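You operate a simulated robot arm through the tools that you are given. There is no shell and no other tool. Be economical: measure what you need, move in short steps, check, and stop when the job is done.

Carry out the task below with a simulated robot arm. There is one attempt and no reset: what you move stays moved.

## Task
Slide red, blue and green to 0 and move the white peg to LOT 4.
Fine: leave the white slider and the grey peg in the drawer.

The check looks at the end state, three seconds after you hand in, the way a careful person would. Anything else that was tipped, shoved, dropped, spilled or broken makes it a failure.

## Robot
A 7-joint arm with a two-finger parallel gripper, fixed in place. Base frame: the origin is at the foot of the arm, x ahead of it, y to its left, z up. Units: m, rad, N and s.
Its first joint turns from -2.897 to 2.897 rad. Payload 1.57 kg.
The TCP is the grasp point between the finger pads, 0.03 m short of the fingertips. In the tool frame z runs along the fingers and y along their closing line. Largest opening 0.11 m; finger width 0.024, thickness 0.012; the body of the gripper, 0.048 by 0.112 m, starts 0.078 m behind the TCP.
Orientation is told as [roll, pitch, yaw] about the base's x, y, z axes, in that order, counted from this pose: with the fingers straight down and closing along the base's y, the tool's x points along the base's -x, its y along +y and its z along -z.

## Interface
- The arm moves only by the tool play_rows. Its argument "motion" is text: rows parted by semicolons, each of 7 numbers parted by spaces: the shift along the tool's x, y, z in units of 30 mm (1.0 is 30 mm), then the turn, a rotation vector about the tool's x, y, z in units of 8 degrees (1.0 is 8 degrees), then the closure in counts, from 0 (fully open) to 255 (shut). In form: dx dy dz wx wy wz grip; .... A call has 1 to 12 rows; each row shifts and turns the commanded pose from where the row before left it, along the tool's axes as they then stand. A call with a number of a shift or a turn outside -1 to 1 is refused whole. Each row takes 0.2 s and may step no farther than 0.05 m and 0.15 rad from the row before; otherwise, or with a gripper value out of range, the whole call is refused. Where a pose cannot be reached the arm comes as near as it can. A force on the tool above 40 N (or 10 N above the force at the start of the call, whichever is more), or a blocked arm, ends the call early, and 0.2 s more pass. The fingers move at their own pace (about 0.045 m/s each) and stop on an object; they squeeze with about 35 N. The grip force told is the motor's: it shows also when the fingers shut on nothing. Time passes only in rows, and 0.2 s behind the last, so rows that do not move let the fingers close. The reply holds the time, the measured pose of the TCP, the force on the tool along the base axes, the opening and the grip force, in the units named above and with some noise.
- Cameras (640 x 400 px; columns grow to the right, rows downward): "scene" is fixed at [0.219, 0.5018, 1.527]; the picture's right is [-0.83, -0.55, 0.00], its down [-0.50, 0.76, -0.41] and it looks along [0.23, -0.34, -0.91] (base axes); focal length 300 px, centre (320, 200). "wrist" rides on the gripper at [0.07, 0.016, -0.141] in the tool frame; the picture's right is [-0.23, 0.97, 0.00], its down [-0.85, -0.20, -0.48] and it looks along [-0.47, -0.11, 0.88] (tool axes); focal length 222 px, centre (320, 200). There is no depth. A picture from a camera that has moved, and an enlarged one, comes with that camera's place and axes in the base frame and with its lens.
- snapshot(camera): a new picture of that camera. The clock stands still meanwhile.
- slide_trunk(by): slides the trunk up (or, below 0, down) by that many m; the arm rides with it, the base frame stays. It gives what a move gives, with no picture.
- zoom(camera, box): a new picture of the part [left, top, right, bottom] of that camera's present view, enlarged. The clock stands still meanwhile.
- close_job(): hands the job in; it is judged then, once.

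Work in short steps. Places have to be worked out from the pictures, the camera data and where the tool is seen: move nearer, look again, correct. Check each grasp and each placing, and mend what went wrong. You have 120 turns and 68 pictures in all, those below and enlarged ones among them. Open the gripper and draw the arm clear of the work before you hand the job in, unless the task says otherwise; then end with one line.

The tools are called as a command line: name --argument value ..., lists and objects as JSON in quotes. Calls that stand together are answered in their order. play_rows: Moves the arm, as the interface text tells. Its arguments: {"type":"object","properties":{"motion":{"type":"string"}},"required":["motion"]} The other tools are called the same way: slide_trunk (by) slides the trunk up or down; snapshot (camera) takes a picture; zoom (camera, box) takes an enlarged picture of a part of a camera's view; close_job () hands the job in.

At the start:

```text
clock: 0.0
tool_pos: [0.3796, 0.2963, 1.1269]
tcp_rot: [0.0, 0.0, 0.001]
contact_force: [0.5, 0.2, 0.4]
grip_width: 0.1099
grip_force: 0.1
trunk travel left (down, up): [-0.45, 0.14]
```

scene: 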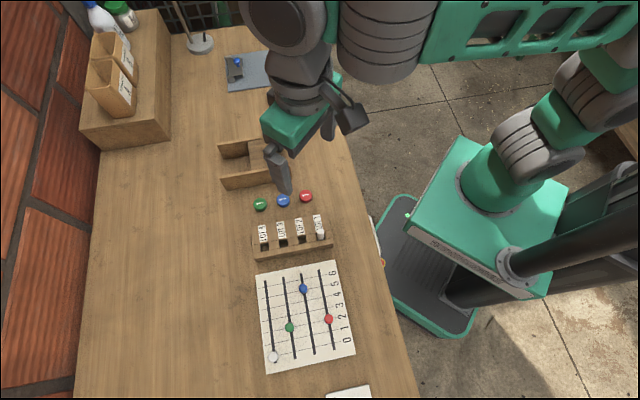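
wrist: 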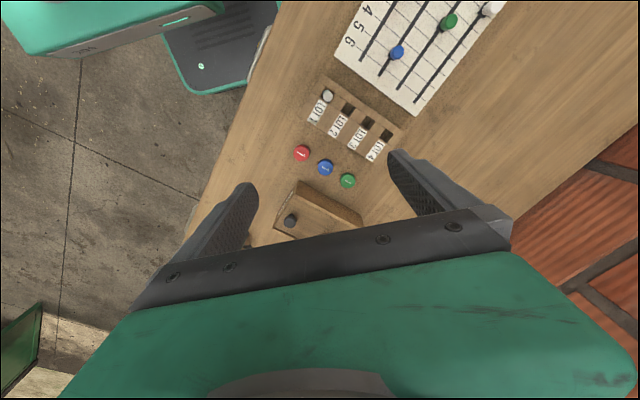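

I start by taking enlarged views of the slider board and the peg rack.

zoom --camera "scene" --box '[230, 240, 390, 380]'

zoom --camera "scene" --box '[210, 120, 350, 270]'

zoom --camera "wrist" --box '[260, 0, 520, 250]'

```text
2.86 times, centred on (310, 310) of scene
camera zoom: at [0.219, 0.5018, 1.527], right [-0.83, -0.55, 0.0], down [-0.5, 0.76, -0.41], along [0.23, -0.34, -0.91], focal length 858 px, centre (349, -114)
```

zoom: 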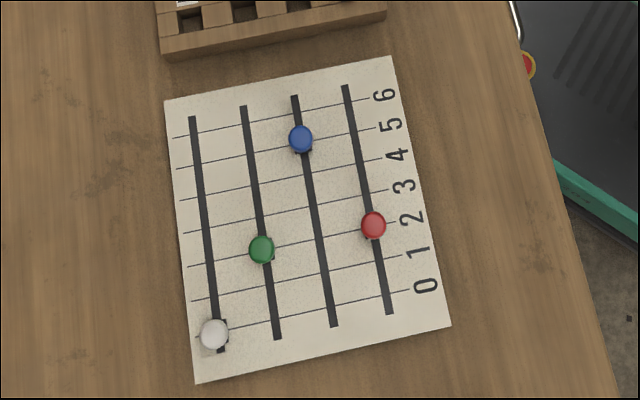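

```text
2.67 times, centred on (280, 195) of scene
camera zoom: at [0.219, 0.5018, 1.527], right [-0.83, -0.55, 0.0], down [-0.5, 0.76, -0.41], along [0.23, -0.34, -0.91], focal length 801 px, centre (427, 213)
```

zoom: 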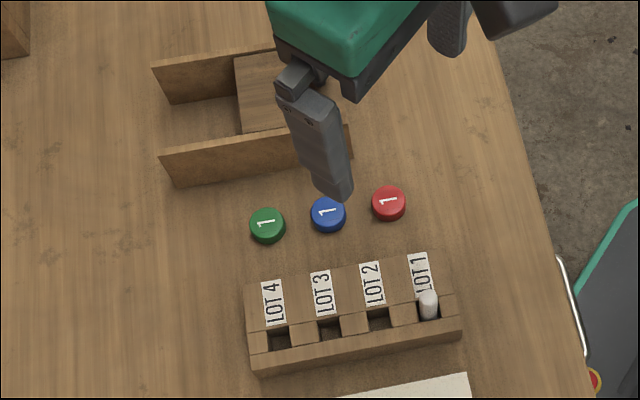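

```text
1.60 times, centred on (390, 125) of wrist
camera zoom: at [0.3116, 0.3139, 1.2694], right [0.23, 0.97, 0.0], down [0.85, -0.2, 0.48], along [0.47, -0.11, -0.88], focal length 355 px, centre (208, 320)
```

zoom: 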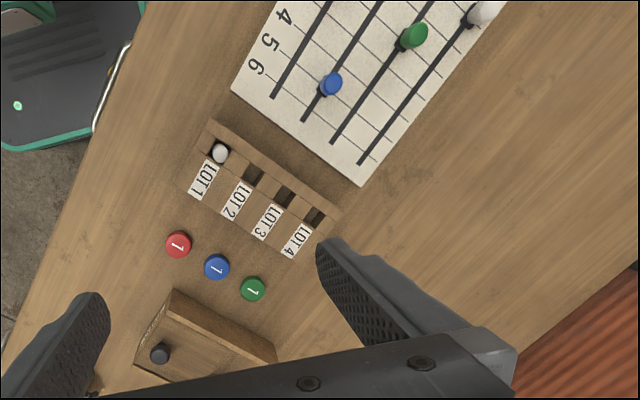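

The board's slots run along about [-0.7, 0.7] in the base frame, and the rack row along [0.7, 0.7]. I'll turn the tool to yaw +45° so the fingers close along the slots, then slide the trunk down a bit.

play_rows --motion "0 0 0 0 0 -1 0;0 0 0 0 0 -1 0;0 0 0 0 0 -1 0;0 0 0 0 0 -1 0;0 0 0 0 0 -1 0;0 0 0 0 0 -0.625 0;0 0 0 0 0 0 0"

slide_trunk --by -0.2

snapshot --camera "wrist"

snapshot --camera "scene"

```text
clock: 1.6
tool_pos: [0.3796, 0.2964, 1.1274]
tcp_rot: [-0.001, -0.001, 0.788]
contact_force: [0.3, 0.6, -0.4]
grip_width: 0.11
grip_force: 0.0
trunk travel left (down, up): [-0.45, 0.14]
```

```text
clock: 3.8
tool_pos: [0.3781, 0.2976, 0.9283]
tcp_rot: [0.001, -0.001, 0.785]
contact_force: [-0.8, -0.1, 0.1]
grip_width: 0.1098
grip_force: 0.0
trunk travel left (down, up): [-0.25, 0.34]
```

```text
62 pictures are left
camera wrist: at [0.3197, 0.2592, 1.0696], right [-0.53, 0.85, 0.0], down [0.75, 0.46, 0.48], along [0.41, 0.25, -0.88], focal length 222 px, centre (320, 200)
```

wrist: 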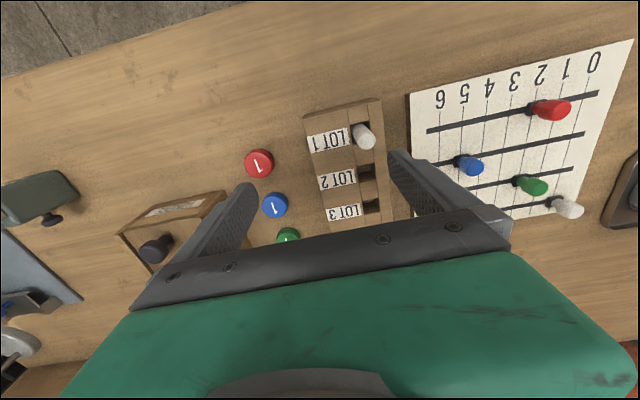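

```text
61 pictures are left
```

scene: 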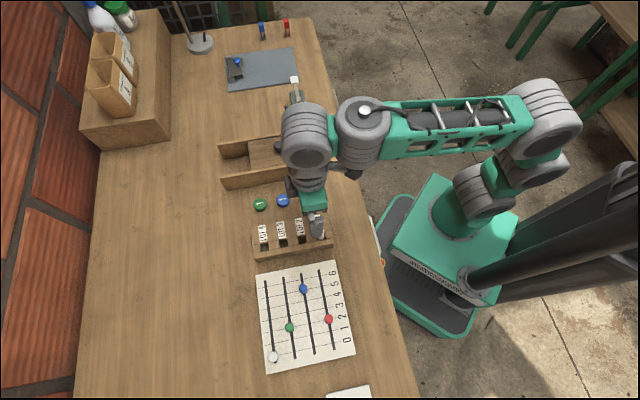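

Triangulating from the scene and wrist pictures puts the table nearer z≈0.81, not 0.65. Knob and peg tops come out at about z≈0.85. I'll move to about 7 cm above the red knob (≈[0.226, 0.465]) and look again before descending.

play_rows --motion "0 0 -0.5 0 0 0 100;-0.1 0.75 0 0 0 0 100;0 0.75 0 0 0 0 100;0 0.75 0 0 0 0 100;-0.1 0.75 0 0 0 0 100;0 0.75 0 0 0 0 100;0 0.75 0 0 0 0 100;-0.1 0.75 0 0 0 0 100;0 0.75 0 0 0 0 100;0 0.75 0 0 0 0 100;-0.07 0.78 0 0 0 0 100;0 0 0 0 0 0 100"

snapshot --camera "wrist"

zoom --camera "scene" --box '[230, 220, 390, 380]'

```text
clock: 6.4
tool_pos: [0.2271, 0.4629, 0.9428]
tcp_rot: [0.0, 0.0, 0.785]
contact_force: [0.0, 0.3, 0.2]
grip_width: 0.0669
grip_force: 0.1
trunk travel left (down, up): [-0.25, 0.34]
```

```text
60 pictures are left
camera wrist: at [0.168, 0.4265, 1.0841], right [-0.53, 0.85, 0.0], down [0.75, 0.46, 0.48], along [0.41, 0.25, -0.88], focal length 222 px, centre (320, 200)
```

wrist: 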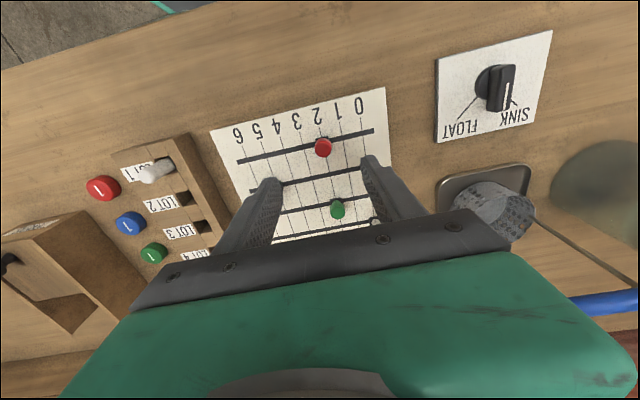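

```text
2.50 times, centred on (310, 300) of scene
camera zoom: at [0.219, 0.5018, 1.527], right [-0.83, -0.55, 0.0], down [-0.5, 0.76, -0.41], along [0.23, -0.34, -0.91], focal length 751 px, centre (345, -50)
```

zoom: 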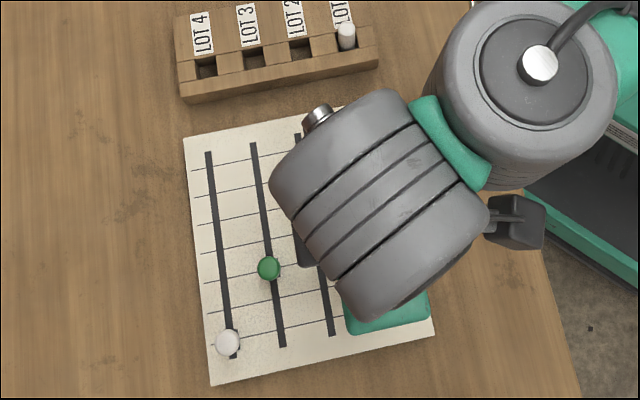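

The red knob sits almost directly below the TCP, with its top near z≈0.84. I'll descend 6 cm and look again.

play_rows --motion "0 0.05 0.5 0 0 0 110;0 0 0.5 0 0 0 110;0 0 0.5 0 0 0 110;0 0 0.5 0 0 0 110;0 0 0 0 0 0 110"

snapshot --camera "wrist"

```text
clock: 7.6
tool_pos: [0.2254, 0.4672, 0.8819]
tcp_rot: [0.001, -0.001, 0.785]
contact_force: [0.2, 0.4, -1.2]
grip_width: 0.0625
grip_force: 0.1
trunk travel left (down, up): [-0.25, 0.34]
```

```text
58 pictures are left
camera wrist: at [0.1666, 0.4301, 1.024], right [-0.53, 0.85, 0.0], down [0.75, 0.46, 0.48], along [0.41, 0.25, -0.88], focal length 222 px, centre (320, 200)
```

wrist: 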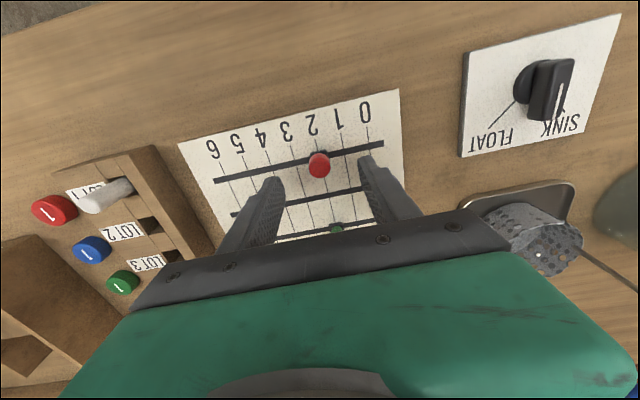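

The knob is centred between the fingers, with its top estimated at about 0.83. I'll go down another 3 cm with a small +x correction.

play_rows --motion "0.1 0 0.33 0 0 0 110;0 0 0.33 0 0 0 110;0 0 0.33 0 0 0 110;0 0 0 0 0 0 110"

zoom --camera "wrist" --box '[160, 60, 440, 260]'

zoom --camera "scene" --box '[230, 220, 390, 380]'

```text
clock: 8.6
tool_pos: [0.2235, 0.4642, 0.8535]
tcp_rot: [0.002, 0.001, 0.785]
contact_force: [-0.1, -0.2, 0.6]
grip_width: 0.0627
grip_force: 0.1
trunk travel left (down, up): [-0.25, 0.34]
```

```text
2.00 times, centred on (300, 160) of wrist
camera zoom: at [0.164, 0.4268, 0.9948], right [-0.53, 0.85, 0.0], down [0.75, 0.46, 0.48], along [0.41, 0.25, -0.88], focal length 444 px, centre (360, 280)
```

zoom: 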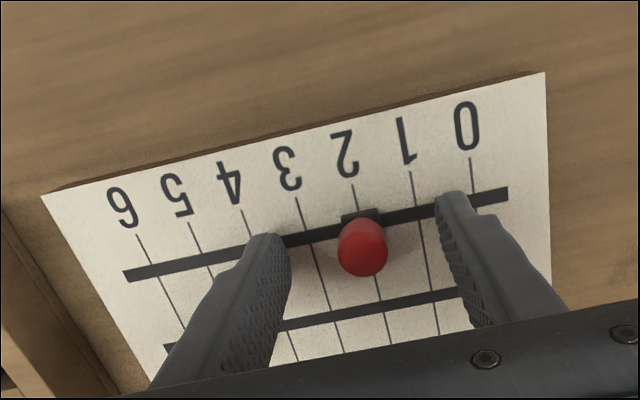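

```text
2.50 times, centred on (310, 300) of scene
camera zoom: at [0.219, 0.5018, 1.527], right [-0.83, -0.55, 0.0], down [-0.5, 0.76, -0.41], along [0.23, -0.34, -0.91], focal length 751 px, centre (345, -50)
```

zoom: 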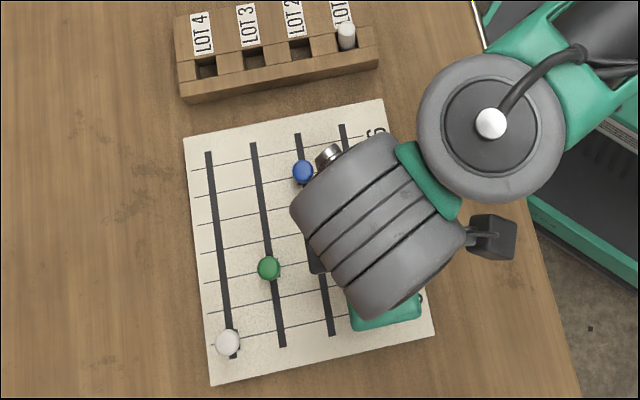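

The knob is centred, its top is near 0.836 and the board is near 0.80. I'll go down 10 mm and close gently on the knob.

play_rows --motion "0 0 0.17 0 0 0 110;0 0 0.17 0 0 0 110;0 0 0 0 0 0 160;0 0 0 0 0 0 200;0 0 0 0 0 0 230;0 0 0 0 0 0 255;0 0 0 0 0 0 255;0 0 0 0 0 0 255"

zoom --camera "wrist" --box '[160, 60, 440, 260]'

```text
clock: 10.2
tool_pos: [0.2197, 0.4651, 0.8465]
tcp_rot: [0.004, -0.01, 0.79]
contact_force: [0.6, 2.1, 5.7]
grip_width: 0.0182
grip_force: 9.0
trunk travel left (down, up): [-0.25, 0.34]
stopped in row 8: the force on the tool passed its limit (the readings are from after the stop); the commanded pose is now the measured one
```

```text
2.00 times, centred on (300, 160) of wrist
camera zoom: at [0.1613, 0.4269, 0.9875], right [-0.53, 0.85, 0.0], down [0.74, 0.46, 0.48], along [0.41, 0.26, -0.88], focal length 444 px, centre (360, 280)
```

zoom: 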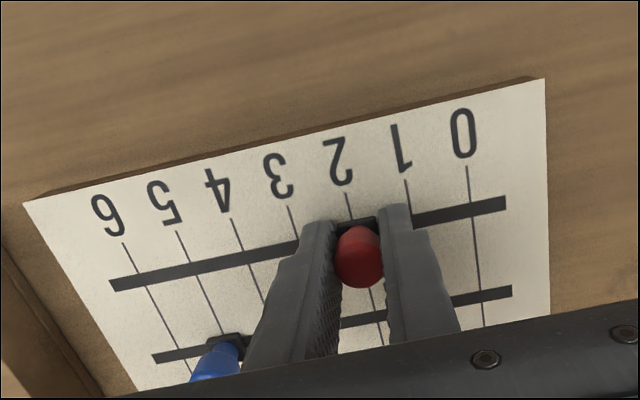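

The red knob is gripped (width 18 mm), and the graduations are about 24.7 mm apart. I'll slide it about 45 mm along +tool y and then check.

play_rows --motion "0 0.3 0 0 0 0 255;0 0.3 0 0 0 0 255;0 0.3 0 0 0 0 255;0 0.3 0 0 0 0 255;0 0.3 0 0 0 0 255;0 0 0 0 0 0 255"

zoom --camera "wrist" --box '[160, 60, 440, 260]'

```text
clock: 11.6
tool_pos: [0.1905, 0.4965, 0.8459]
tcp_rot: [0.002, -0.004, 0.788]
contact_force: [-0.7, -1.8, 7.1]
grip_width: 0.0174
grip_force: 31.6
trunk travel left (down, up): [-0.25, 0.34]
```

```text
2.00 times, centred on (300, 160) of wrist
camera zoom: at [0.1315, 0.4575, 0.9876], right [-0.53, 0.85, 0.0], down [0.74, 0.46, 0.48], along [0.41, 0.26, -0.88], focal length 444 px, centre (360, 280)
```

zoom: 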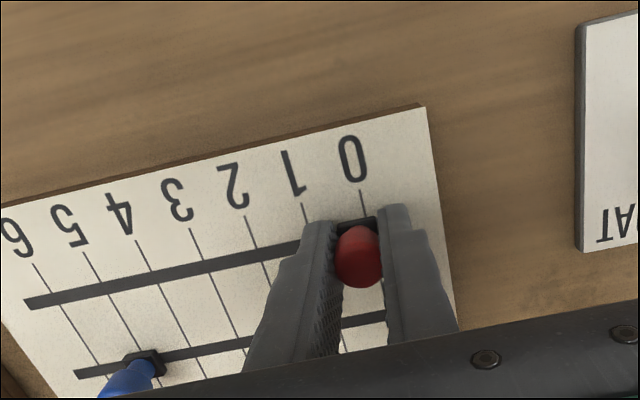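

The carriage is about 4–5 mm short of the 0 line. I'll move it that much farther and look closely.

play_rows --motion "0 0.16 0 0 0 0 255;0 0 0 0 0 0 255;0 0 0 0 0 0 255"

zoom --camera "wrist" --box '[270, 110, 390, 210]'

```text
clock: 12.4
tool_pos: [0.1874, 0.4983, 0.8455]
tcp_rot: [0.004, -0.005, 0.787]
contact_force: [8.1, -4.6, 10.6]
grip_width: 0.0175
grip_force: 32.1
trunk travel left (down, up): [-0.25, 0.34]
```

```text
4.00 times, centred on (330, 160) of wrist
camera zoom: at [0.1283, 0.4605, 0.9876], right [-0.53, 0.85, 0.0], down [0.74, 0.46, 0.48], along [0.41, 0.26, -0.88], focal length 888 px, centre (280, 360)
```

zoom: 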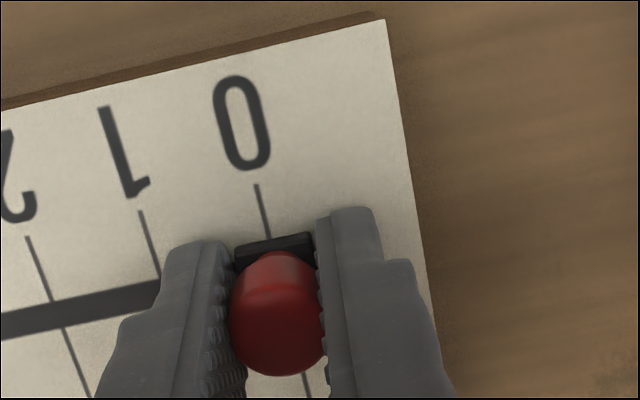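

The carriage now straddles the 0 line, and the force suggests it has reached its stop. I'll release, rise, and check from above.

play_rows --motion "0 0 0 0 0 0 150;0 0 0 0 0 0 130;0 0 0 0 0 0 130;0 0 0 0 0 0 130;0 0 -0.7 0 0 0 130;0 0 -0.8 0 0 0 130;0 0 -0.8 0 0 0 130;0 0 0 0 0 0 130"

snapshot --camera "wrist"

zoom --camera "wrist" --box '[230, 90, 430, 220]'

```text
clock: 14.2
tool_pos: [0.1891, 0.4999, 0.9132]
tcp_rot: [0.001, -0.002, 0.789]
contact_force: [0.4, 1.0, -0.8]
grip_width: 0.0538
grip_force: 0.1
trunk travel left (down, up): [-0.25, 0.34]
```

```text
52 pictures are left
camera wrist: at [0.1298, 0.462, 1.0547], right [-0.53, 0.85, 0.0], down [0.74, 0.46, 0.48], along [0.41, 0.26, -0.88], focal length 222 px, centre (320, 200)
```

wrist: 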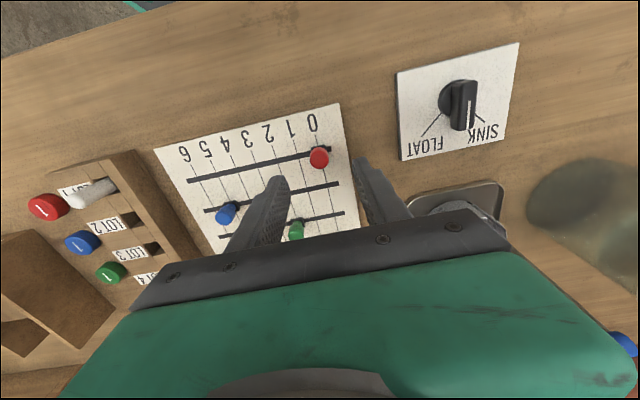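

```text
3.08 times, centred on (330, 155) of wrist
camera zoom: at [0.1298, 0.462, 1.0547], right [-0.53, 0.85, 0.0], down [0.74, 0.46, 0.48], along [0.41, 0.26, -0.88], focal length 684 px, centre (289, 338)
```

zoom: 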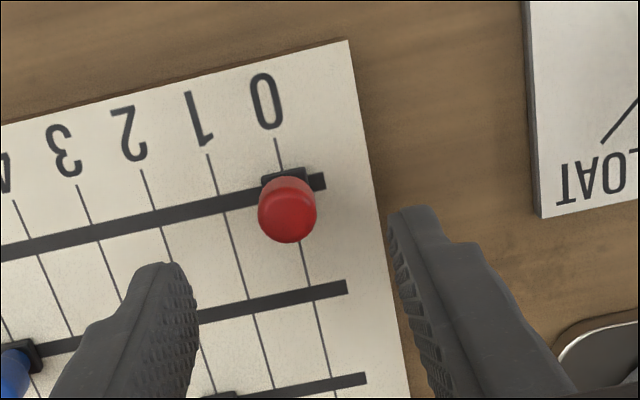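

Red is on 0. Next is blue, estimated at [0.307, 0.443]; I'll move above it at this height.

play_rows --motion "-0.24 -0.69 0 0 0 0 130;-0.24 -0.69 0 0 0 0 130;-0.24 -0.69 0 0 0 0 130;-0.24 -0.69 0 0 0 0 130;-0.24 -0.68 0 0 0 0 130;-0.24 -0.68 0 0 0 0 130;0 0 0.5 0 0 0 130;0 0 0 0 0 0 130;0 0 0 0 0 0 130"

zoom --camera "wrist" --box '[160, 60, 440, 260]'

```text
clock: 16.2
tool_pos: [0.3053, 0.4427, 0.9005]
tcp_rot: [0.001, -0.003, 0.788]
contact_force: [0.4, 0.7, -0.3]
grip_width: 0.0538
grip_force: 0.1
trunk travel left (down, up): [-0.25, 0.34]
```

```text
2.00 times, centred on (300, 160) of wrist
camera zoom: at [0.2457, 0.4048, 1.0428], right [-0.53, 0.85, 0.0], down [0.74, 0.46, 0.48], along [0.41, 0.26, -0.88], focal length 444 px, centre (360, 280)
```

zoom: 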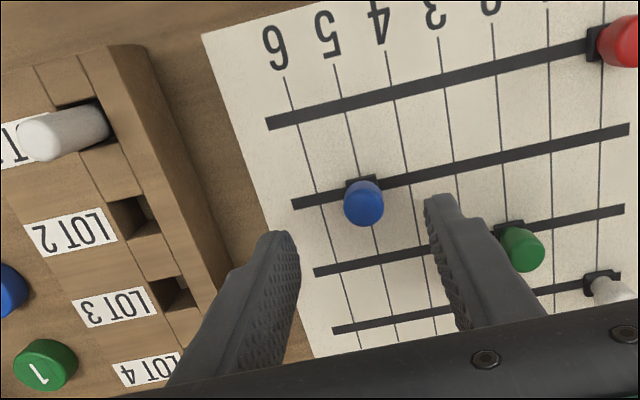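

Blue is centred under the gripper. I'll descend to the same height used for red and close on it.

play_rows --motion "0 0.04 0.6 0 0 0 130;0 0 0.6 0 0 0 130;0 0 0.6 0 0 0 130;0 0 0 0 0 0 160;0 0 0 0 0 0 200;0 0 0 0 0 0 230;0 0 0 0 0 0 255;0 0 0 0 0 0 255"

zoom --camera "wrist" --box '[160, 60, 440, 260]'

```text
clock: 18.0
tool_pos: [0.3048, 0.4441, 0.8464]
tcp_rot: [0.003, -0.006, 0.788]
contact_force: [4.1, -0.7, 9.6]
grip_width: 0.0175
grip_force: 27.4
trunk travel left (down, up): [-0.25, 0.34]
```

```text
2.00 times, centred on (300, 160) of wrist
camera zoom: at [0.2454, 0.4059, 0.9875], right [-0.53, 0.85, 0.0], down [0.74, 0.46, 0.48], along [0.41, 0.26, -0.88], focal length 444 px, centre (360, 280)
```

zoom: 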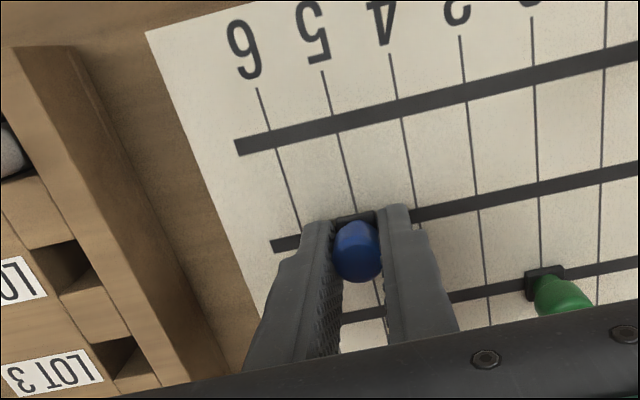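

Blue is held. I'll slide it about 117 mm toward 0 and then check.

play_rows --motion "0 0.39 0 0 0 0 255;0 0.39 0 0 0 0 255;0 0.39 0 0 0 0 255;0 0.39 0 0 0 0 255;0 0.39 0 0 0 0 255;0 0.39 0 0 0 0 255;0 0.39 0 0 0 0 255;0 0.39 0 0 0 0 255;0 0.39 0 0 0 0 255;0 0.39 0 0 0 0 255;0 0 0 0 0 0 255"

zoom --camera "wrist" --box '[230, 60, 430, 220]'

```text
clock: 20.4
tool_pos: [0.219, 0.5282, 0.8458]
tcp_rot: [0.002, -0.005, 0.788]
contact_force: [5.1, 13.6, 11.0]
grip_width: 0.0172
grip_force: 32.5
trunk travel left (down, up): [-0.25, 0.34]
```

```text
2.50 times, centred on (330, 140) of wrist
camera zoom: at [0.1603, 0.4898, 0.9875], right [-0.53, 0.85, 0.0], down [0.74, 0.46, 0.48], along [0.41, 0.26, -0.88], focal length 555 px, centre (295, 350)
```

zoom: 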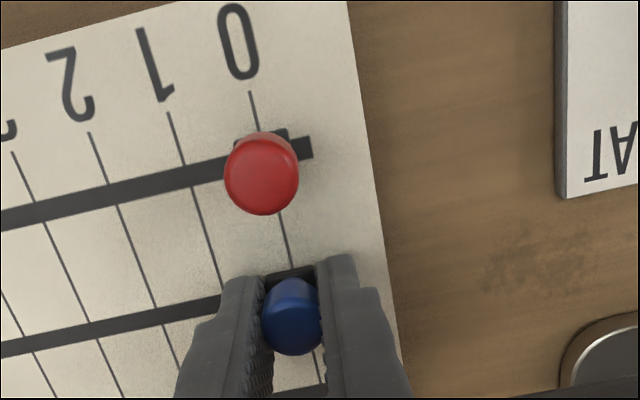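

Blue is essentially at 0, about 1 mm short of red's position. I'll nudge it 1.2 mm, then release and rise.

play_rows --motion "0 0.05 0 0 0 0 255;0 0 0 0 0 0 255;0 0 0 0 0 0 150;0 0 0 0 0 0 130;0 0 0 0 0 0 130;0 0 0 0 0 0 130;0 0 -0.7 0 0 0 130;0 0 -0.8 0 0 0 130;0 0 -0.5 0 0 0 130;0 0 0 0 0 0 130"

zoom --camera "wrist" --box '[230, 60, 430, 220]'

```text
clock: 22.6
tool_pos: [0.2215, 0.5272, 0.9057]
tcp_rot: [0.002, -0.003, 0.787]
contact_force: [-0.6, -0.2, -0.3]
grip_width: 0.0537
grip_force: 0.1
trunk travel left (down, up): [-0.25, 0.34]
```

```text
2.50 times, centred on (330, 140) of wrist
camera zoom: at [0.1624, 0.4902, 1.0468], right [-0.53, 0.85, 0.0], down [0.74, 0.46, 0.48], along [0.41, 0.26, -0.88], focal length 555 px, centre (295, 350)
```

zoom: 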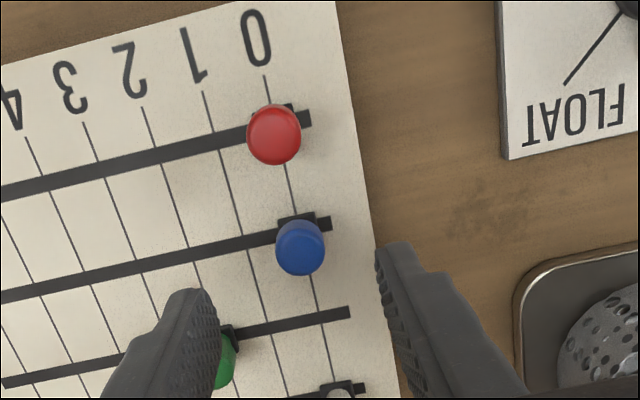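

Blue is at 0. Green is estimated at [0.2845, 0.5257]; I'll move above it and check.

play_rows --motion "-0.5 -0.5 0 0 0 0 130;-0.5 -0.5 0 0 0 0 130;-0.45 -0.52 0 0 0 0 130;0 0 0.17 0 0 0 130;0 0 0 0 0 0 130;0 0 0 0 0 0 130"

zoom --camera "wrist" --box '[160, 60, 440, 260]'

```text
clock: 24.0
tool_pos: [0.2848, 0.5267, 0.9008]
tcp_rot: [0.003, -0.003, 0.788]
contact_force: [-0.2, 0.7, -0.1]
grip_width: 0.0539
grip_force: 0.1
trunk travel left (down, up): [-0.25, 0.34]
```

```text
2.00 times, centred on (300, 160) of wrist
camera zoom: at [0.2257, 0.4892, 1.0421], right [-0.53, 0.85, 0.0], down [0.74, 0.46, 0.48], along [0.41, 0.26, -0.88], focal length 444 px, centre (360, 280)
```

zoom: 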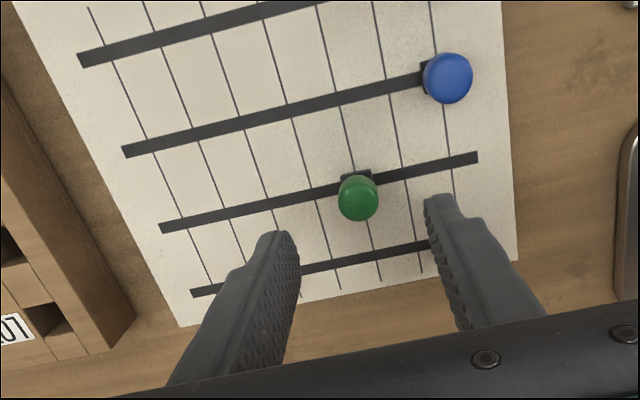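

Green is well centred. I'll descend, grip it, and slide it 43 mm.

play_rows --motion "0.06 0 0.6 0 0 0 130;0 0 0.6 0 0 0 130;0 0 0.6 0 0 0 130;0 0 0 0 0 0 160;0 0 0 0 0 0 200;0 0 0 0 0 0 230;0 0 0 0 0 0 255;0 0 0 0 0 0 255"

play_rows --motion "0 0.36 0 0 0 0 255;0 0.36 0 0 0 0 255;0 0.36 0 0 0 0 255;0 0.36 0 0 0 0 255;0 0 0 0 0 0 255;0 0 0 0 0 0 255"

zoom --camera "wrist" --box '[230, 60, 430, 220]'

```text
clock: 25.8
tool_pos: [0.2834, 0.5285, 0.8463]
tcp_rot: [0.001, -0.003, 0.787]
contact_force: [-0.7, 0.7, -0.1]
grip_width: 0.0174
grip_force: 32.2
trunk travel left (down, up): [-0.25, 0.34]
```

```text
clock: 27.2
tool_pos: [0.2524, 0.5575, 0.847]
tcp_rot: [0.003, -0.004, 0.787]
contact_force: [15.8, 15.8, 0.1]
grip_width: 0.0174
grip_force: 32.0
trunk travel left (down, up): [-0.25, 0.34]
```

```text
2.50 times, centred on (330, 140) of wrist
camera zoom: at [0.1931, 0.5193, 0.9883], right [-0.53, 0.85, 0.0], down [0.74, 0.46, 0.48], along [0.41, 0.26, -0.88], focal length 555 px, centre (295, 350)
```

zoom: 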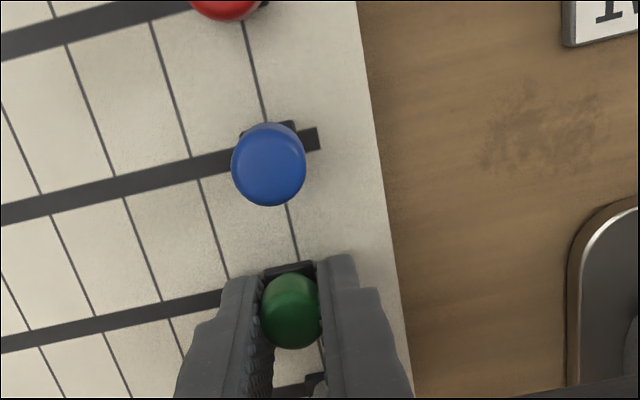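

Green is about 3 mm short, and there's a lateral load along -tool x. I'll nudge it 3 mm with a small lateral relief, then check.

play_rows --motion "-0.05 0.1 0 0 0 0 255;0 0 0 0 0 0 255;0 0 0 0 0 0 255"

zoom --camera "wrist" --box '[230, 60, 430, 220]'

```text
clock: 28.0
tool_pos: [0.2502, 0.56, 0.8458]
tcp_rot: [0.003, -0.002, 0.788]
contact_force: [6.3, 7.8, 3.1]
grip_width: 0.0174
grip_force: 32.2
trunk travel left (down, up): [-0.25, 0.34]
```

```text
2.50 times, centred on (330, 140) of wrist
camera zoom: at [0.1909, 0.5217, 0.9884], right [-0.53, 0.85, 0.0], down [0.74, 0.46, 0.48], along [0.41, 0.26, -0.88], focal length 555 px, centre (295, 350)
```

zoom: 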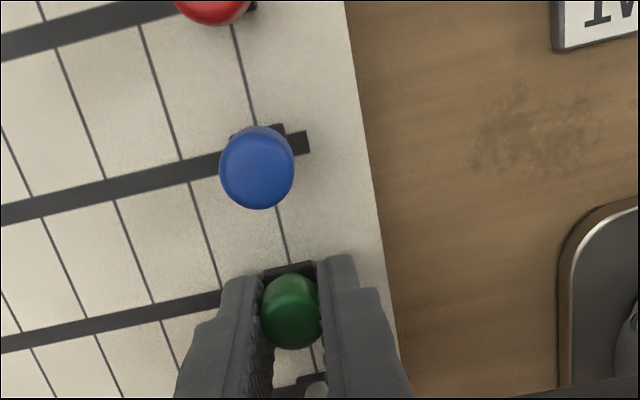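

Green now straddles the 0 line. I'll release, rise, and check all the sliders.

play_rows --motion "0 0 0 0 0 0 150;0 0 0 0 0 0 130;0 0 0 0 0 0 130;0 0 0 0 0 0 130;0 0 -0.7 0 0 0 130;0 0 -0.8 0 0 0 130;0 0 -1 0 0 0 130;0 0 -1 0 0 0 130;0.8 0 -0.5 0 0 0 130;0.8 0 0 0 0 0 130;0 0 0 0 0 0 130"

snapshot --camera "wrist"

zoom --camera "scene" --box '[230, 240, 390, 380]'

```text
clock: 30.4
tool_pos: [0.2165, 0.525, 0.9669]
tcp_rot: [0.003, -0.002, 0.787]
contact_force: [-0.8, -0.7, 0.4]
grip_width: 0.0539
grip_force: 0.0
trunk travel left (down, up): [-0.25, 0.34]
```

```text
43 pictures are left
camera wrist: at [0.1574, 0.4865, 1.1073], right [-0.53, 0.85, 0.0], down [0.74, 0.46, 0.48], along [0.41, 0.26, -0.88], focal length 222 px, centre (320, 200)
```

wrist: 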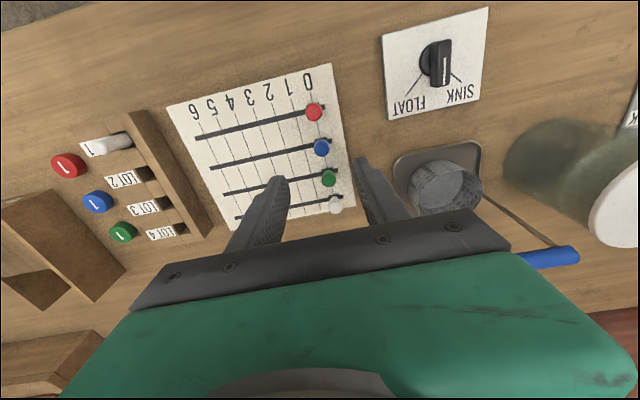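

```text
2.86 times, centred on (310, 310) of scene
camera zoom: at [0.219, 0.5018, 1.527], right [-0.83, -0.55, 0.0], down [-0.5, 0.76, -0.41], along [0.23, -0.34, -0.91], focal length 858 px, centre (349, -114)
```

zoom: 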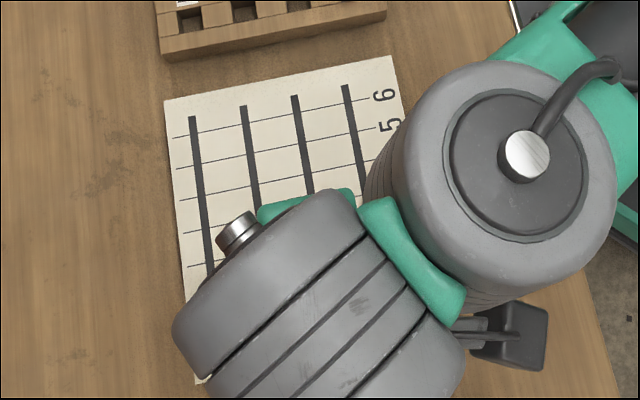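

All three sliders are on 0. Now I go to the white peg at about [0.342, 0.320], staying high.

play_rows --motion "0.18 -0.78 0 0 0 0 100;0.18 -0.78 0 0 0 0 100;0.19 -0.78 0 0 0 0 100;0.19 -0.78 0 0 0 0 100;0.19 -0.78 0 0 0 0 100;0.19 -0.78 0 0 0 0 100;0.19 -0.78 0 0 0 0 100;0.19 -0.78 0 0 0 0 100;0.19 -0.78 0 0 0 0 100;0.18 -0.77 0 0 0 0 100;0 0 0 0 0 0 100;0 0 0 0 0 0 100"

snapshot --camera "wrist"

zoom --camera "scene" --box '[230, 200, 390, 380]'

```text
clock: 33.0
tool_pos: [0.343, 0.3221, 0.9658]
tcp_rot: [0.002, -0.004, 0.787]
contact_force: [-0.5, 0.2, -0.2]
grip_width: 0.0669
grip_force: 0.0
trunk travel left (down, up): [-0.25, 0.34]
```

```text
41 pictures are left
camera wrist: at [0.2847, 0.2836, 1.1082], right [-0.53, 0.85, 0.0], down [0.74, 0.46, 0.48], along [0.41, 0.26, -0.88], focal length 222 px, centre (320, 200)
```

wrist: 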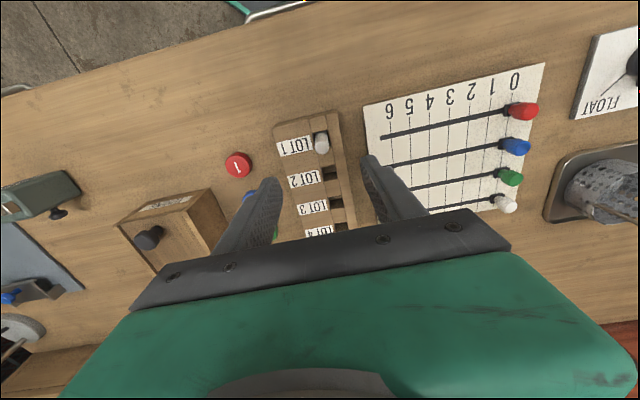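

```text
2.22 times, centred on (310, 290) of scene
camera zoom: at [0.219, 0.5018, 1.527], right [-0.83, -0.55, 0.0], down [-0.5, 0.76, -0.41], along [0.23, -0.34, -0.91], focal length 667 px, centre (342, 0)
```

zoom: 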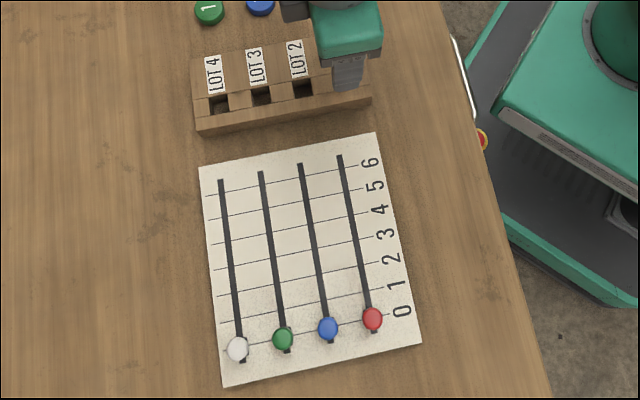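

The scene view confirms red, blue, green (and white) all at 0. I'll descend 5 cm over the peg and look closely.

play_rows --motion "0 0 0.6 0 0 0 100;0 0 0.6 0 0 0 100;0 0 0.5 0 0 0 100;0 0 0 0 0 0 100;0 0 0 0 0 0 100"

zoom --camera "wrist" --box '[180, 60, 460, 260]'

```text
clock: 34.2
tool_pos: [0.3433, 0.3213, 0.9154]
tcp_rot: [0.001, -0.003, 0.786]
contact_force: [-0.6, 0.1, -0.5]
grip_width: 0.0669
grip_force: 0.0
trunk travel left (down, up): [-0.25, 0.34]
```

```text
2.00 times, centred on (320, 160) of wrist
camera zoom: at [0.2845, 0.282, 1.0571], right [-0.53, 0.85, 0.0], down [0.74, 0.46, 0.48], along [0.41, 0.26, -0.88], focal length 444 px, centre (320, 280)
```

zoom: 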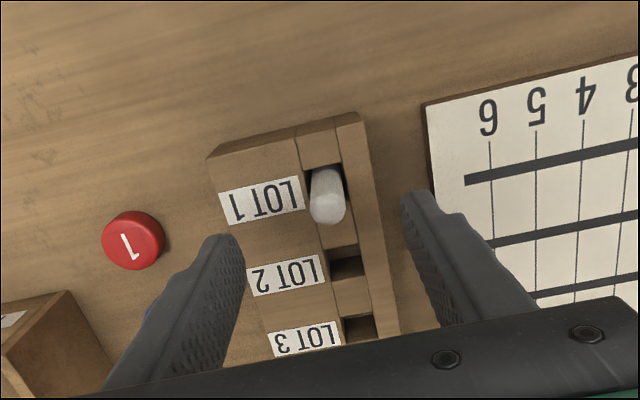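

The peg is roughly centred, about 3 mm toward the board side. I'll correct that and descend to TCP z≈0.868, keeping the tips above the rack top.

play_rows --motion "0 0.1 0.5 0 0 0 120;0 0 0.5 0 0 0 120;0 0 0.5 0 0 0 120;0 0 0 0 0 0 120;0 0 0 0 0 0 120"

zoom --camera "wrist" --box '[180, 60, 460, 260]'

zoom --camera "scene" --box '[240, 170, 360, 270]'

```text
clock: 35.4
tool_pos: [0.3421, 0.3211, 0.8688]
tcp_rot: [0.001, -0.003, 0.786]
contact_force: [0.8, -0.4, 0.5]
grip_width: 0.0583
grip_force: 0.1
trunk travel left (down, up): [-0.25, 0.34]
```

```text
2.00 times, centred on (320, 160) of wrist
camera zoom: at [0.2829, 0.2836, 1.0109], right [-0.53, 0.85, 0.0], down [0.74, 0.46, 0.48], along [0.41, 0.26, -0.88], focal length 444 px, centre (320, 280)
```

zoom: 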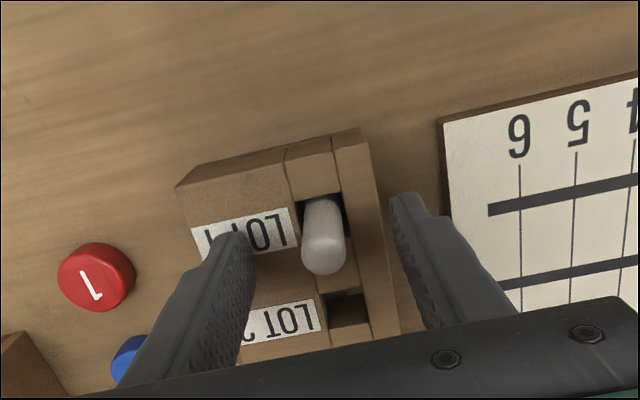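

```text
4.00 times, centred on (300, 220) of scene
camera zoom: at [0.219, 0.5018, 1.527], right [-0.83, -0.55, 0.0], down [-0.5, 0.76, -0.41], along [0.23, -0.34, -0.91], focal length 1201 px, centre (400, 120)
```

zoom: 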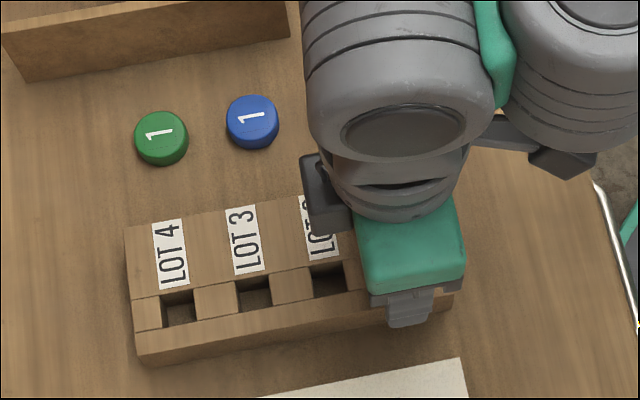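

The peg top is at about z≈0.857 and the tips are already near 0.839, so there's enough overlap. I'll drop 4 mm more and close on the peg.

play_rows --motion "0 0.03 0.13 0 0 0 120;0 0 0 0 0 0 160;0 0 0 0 0 0 200;0 0 0 0 0 0 220;0 0 0 0 0 0 240;0 0 0 0 0 0 240;0 0 0 0 0 0 240"

zoom --camera "wrist" --box '[180, 60, 460, 260]'

```text
clock: 37.0
tool_pos: [0.3385, 0.3238, 0.8671]
tcp_rot: [0.002, -0.004, 0.787]
contact_force: [0.8, -0.7, 10.4]
grip_width: 0.0127
grip_force: 29.6
trunk travel left (down, up): [-0.25, 0.34]
```

```text
2.00 times, centred on (320, 160) of wrist
camera zoom: at [0.2808, 0.2845, 1.0077], right [-0.53, 0.85, 0.0], down [0.74, 0.46, 0.48], along [0.41, 0.26, -0.88], focal length 444 px, centre (320, 280)
```

zoom: 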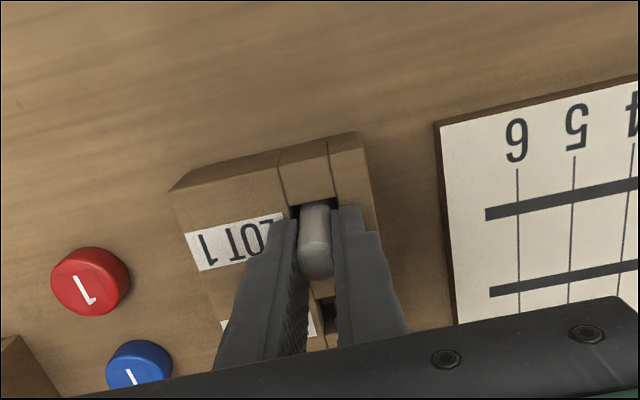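

The peg is gripped (12.7 mm), and the tips seem to rest on the rack top at z≈0.837. I'll lift straight up and look.

play_rows --motion "0 0 -0.3 0 0 0 240;0 0 -0.5 0 0 0 240;0 0 -0.6 0 0 0 240;0 0 -0.8 0 0 0 240;0 0 -0.6 0 0 0 240;0 0 0 0 0 0 240;0 0 0 0 0 0 240"

snapshot --camera "wrist"

zoom --camera "scene" --box '[240, 170, 360, 270]'

```text
clock: 38.6
tool_pos: [0.3408, 0.3214, 0.9467]
tcp_rot: [0.002, -0.002, 0.787]
contact_force: [-0.1, -0.6, 0.8]
grip_width: 0.0116
grip_force: 29.0
trunk travel left (down, up): [-0.25, 0.34]
```

```text
35 pictures are left
camera wrist: at [0.281, 0.2834, 1.0898], right [-0.53, 0.85, 0.0], down [0.74, 0.46, 0.48], along [0.41, 0.26, -0.88], focal length 222 px, centre (320, 200)
```

wrist: 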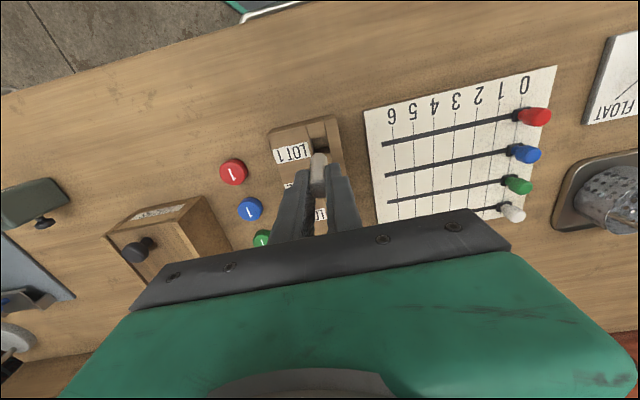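

```text
4.00 times, centred on (300, 220) of scene
camera zoom: at [0.219, 0.5018, 1.527], right [-0.83, -0.55, 0.0], down [-0.5, 0.76, -0.41], along [0.23, -0.34, -0.91], focal length 1201 px, centre (400, 120)
```

zoom: 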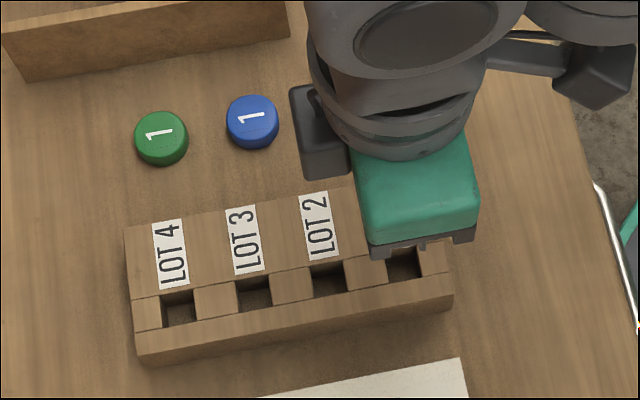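

The peg is out of LOT 1. From the scene view the LOT 4 pocket is offset [0.096, 0.095] from LOT 1, so I'll carry it 135 mm along -tool x.

play_rows --motion "-0.64 0 0 0 0 0 240;-0.64 0 0 0 0 0 240;-0.64 0 0 0 0 0 240;-0.64 0 0 0 0 0 240;-0.64 0 0 0 0 0 240;-0.64 0 0 0 0 0 240;-0.65 0 0 0 0 0 240;0 0 0 0 0 0 240;0 0 0 0 0 0 240"

zoom --camera "wrist" --box '[220, 60, 420, 220]'

zoom --camera "scene" --box '[240, 170, 360, 270]'

```text
clock: 40.6
tool_pos: [0.4334, 0.4173, 0.9495]
tcp_rot: [0.003, -0.002, 0.788]
contact_force: [0.2, 0.4, 0.4]
grip_width: 0.0141
grip_force: 30.9
trunk travel left (down, up): [-0.25, 0.34]
```

```text
2.50 times, centred on (320, 140) of wrist
camera zoom: at [0.3741, 0.3786, 1.0919], right [-0.53, 0.85, 0.0], down [0.74, 0.46, 0.48], along [0.41, 0.26, -0.88], focal length 555 px, centre (320, 350)
```

zoom: 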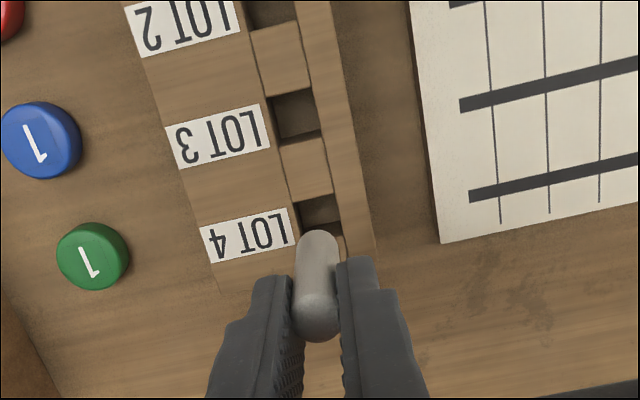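

```text
4.00 times, centred on (300, 220) of scene
camera zoom: at [0.219, 0.5018, 1.527], right [-0.83, -0.55, 0.0], down [-0.5, 0.76, -0.41], along [0.23, -0.34, -0.91], focal length 1201 px, centre (400, 120)
```

zoom: 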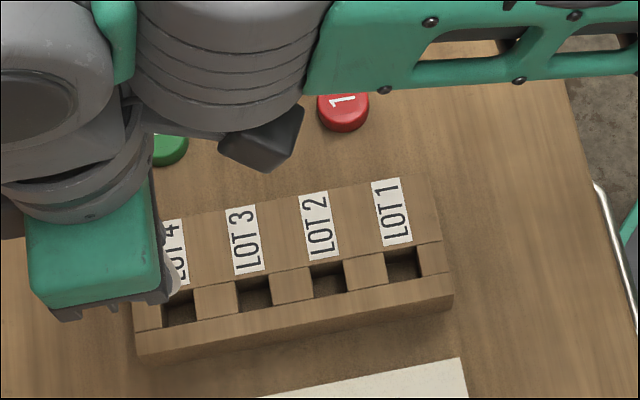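

The peg hangs vertically and LOT 4's pocket is right below it. I'll lower it until its bottom is about 1 cm above the rack and check alignment.

play_rows --motion "0 0 0.6 0 0 0 240;0 0 0.6 0 0 0 240;0 0 0 0 0 0 240;0 0 0 0 0 0 240"

zoom --camera "wrist" --box '[250, 80, 390, 200]'

zoom --camera "scene" --box '[240, 200, 310, 260]'

```text
clock: 41.6
tool_pos: [0.4364, 0.4173, 0.9151]
tcp_rot: [0.001, -0.004, 0.787]
contact_force: [0.6, 0.2, 0.3]
grip_width: 0.0142
grip_force: 30.1
trunk travel left (down, up): [-0.25, 0.34]
```

```text
3.33 times, centred on (320, 140) of wrist
camera zoom: at [0.3766, 0.3786, 1.0563], right [-0.53, 0.85, 0.0], down [0.74, 0.46, 0.48], along [0.41, 0.26, -0.88], focal length 740 px, centre (320, 400)
```

zoom: 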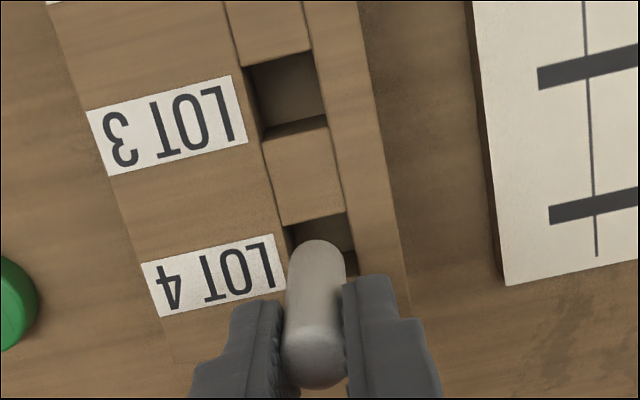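

```text
6.67 times, centred on (275, 230) of scene
camera zoom: at [0.219, 0.5018, 1.527], right [-0.83, -0.55, 0.0], down [-0.5, 0.76, -0.41], along [0.23, -0.34, -0.91], focal length 2002 px, centre (620, 0)
```

zoom: 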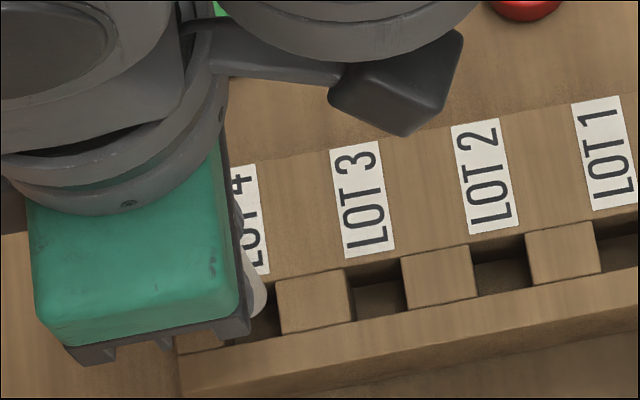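

The bottom seems just above the rack top, and the pocket centre looks a few mm toward +tool x. I'll zoom tighter before inserting.

zoom --camera "wrist" --box '[290, 110, 350, 170]'

zoom --camera "scene" --box '[255, 220, 295, 250]'

```text
6.67 times, centred on (320, 140) of wrist
camera zoom: at [0.3766, 0.3786, 1.0563], right [-0.53, 0.85, 0.0], down [0.74, 0.46, 0.48], along [0.41, 0.26, -0.88], focal length 1481 px, centre (320, 600)
```

zoom: 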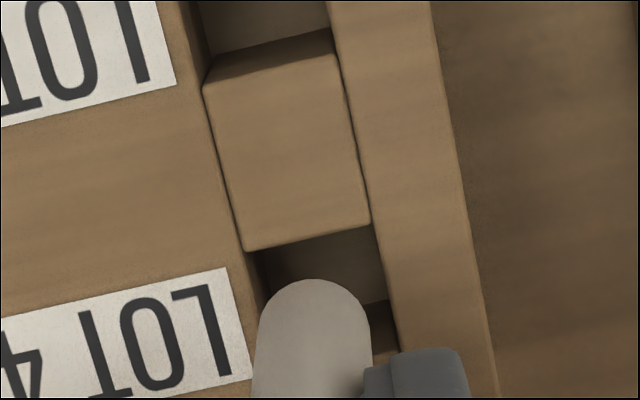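

```text
13.33 times, centred on (275, 235) of scene
camera zoom: at [0.219, 0.5018, 1.527], right [-0.83, -0.55, 0.0], down [-0.5, 0.76, -0.41], along [0.23, -0.34, -0.91], focal length 4004 px, centre (920, -267)
```

zoom: 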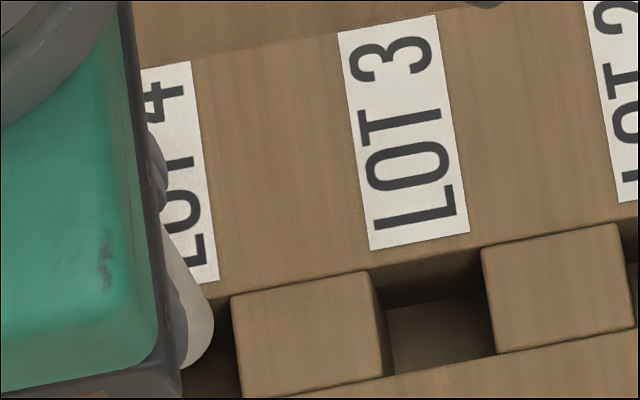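

Combining both views, the peg's bottom is about z≈0.854 and leans ~4–5° toward +tool x, as it probably leaned in LOT 1. I'll level it by rotating about tool y, compensate the shift, and recheck.

play_rows --motion "0.15 0.05 0 0 0 0 240;0 0 0 0 -0.25 0 240;0 0 0 0 -0.25 0 240;0 0 0 0 0 0 240;0 0 0 0 0 0 240"

zoom --camera "wrist" --box '[280, 110, 360, 190]'

zoom --camera "scene" --box '[255, 220, 295, 250]'

```text
clock: 42.8
tool_pos: [0.4304, 0.4143, 0.9144]
tcp_rot: [0.001, -0.072, 0.788]
contact_force: [0.1, -0.6, 0.3]
grip_width: 0.014
grip_force: 30.3
trunk travel left (down, up): [-0.25, 0.34]
```

```text
5.00 times, centred on (320, 150) of wrist
camera zoom: at [0.3647, 0.3695, 1.0506], right [-0.53, 0.85, 0.02], down [0.72, 0.44, 0.54], along [0.45, 0.3, -0.84], focal length 1111 px, centre (320, 450)
```

zoom: 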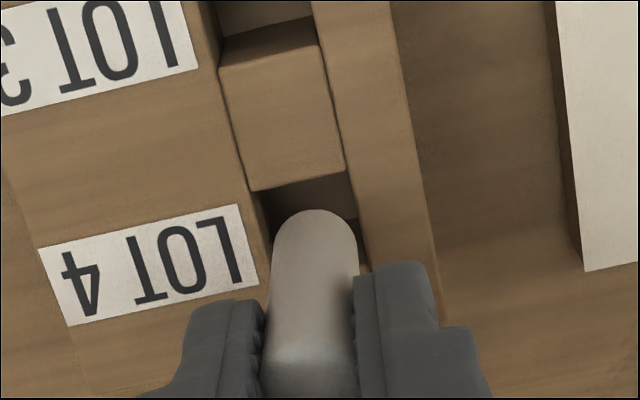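

```text
13.33 times, centred on (275, 235) of scene
camera zoom: at [0.219, 0.5018, 1.527], right [-0.83, -0.55, 0.0], down [-0.5, 0.76, -0.41], along [0.23, -0.34, -0.91], focal length 4004 px, centre (920, -267)
```

zoom: 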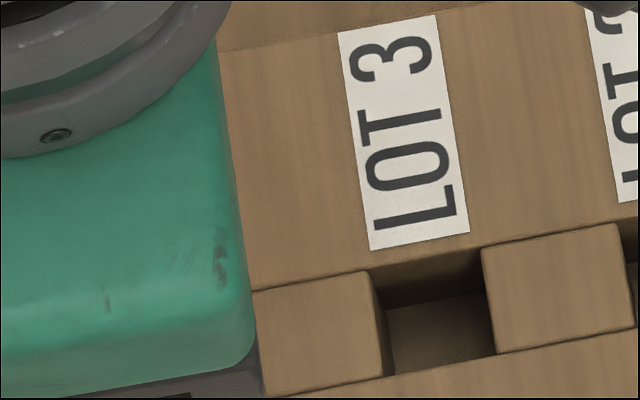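

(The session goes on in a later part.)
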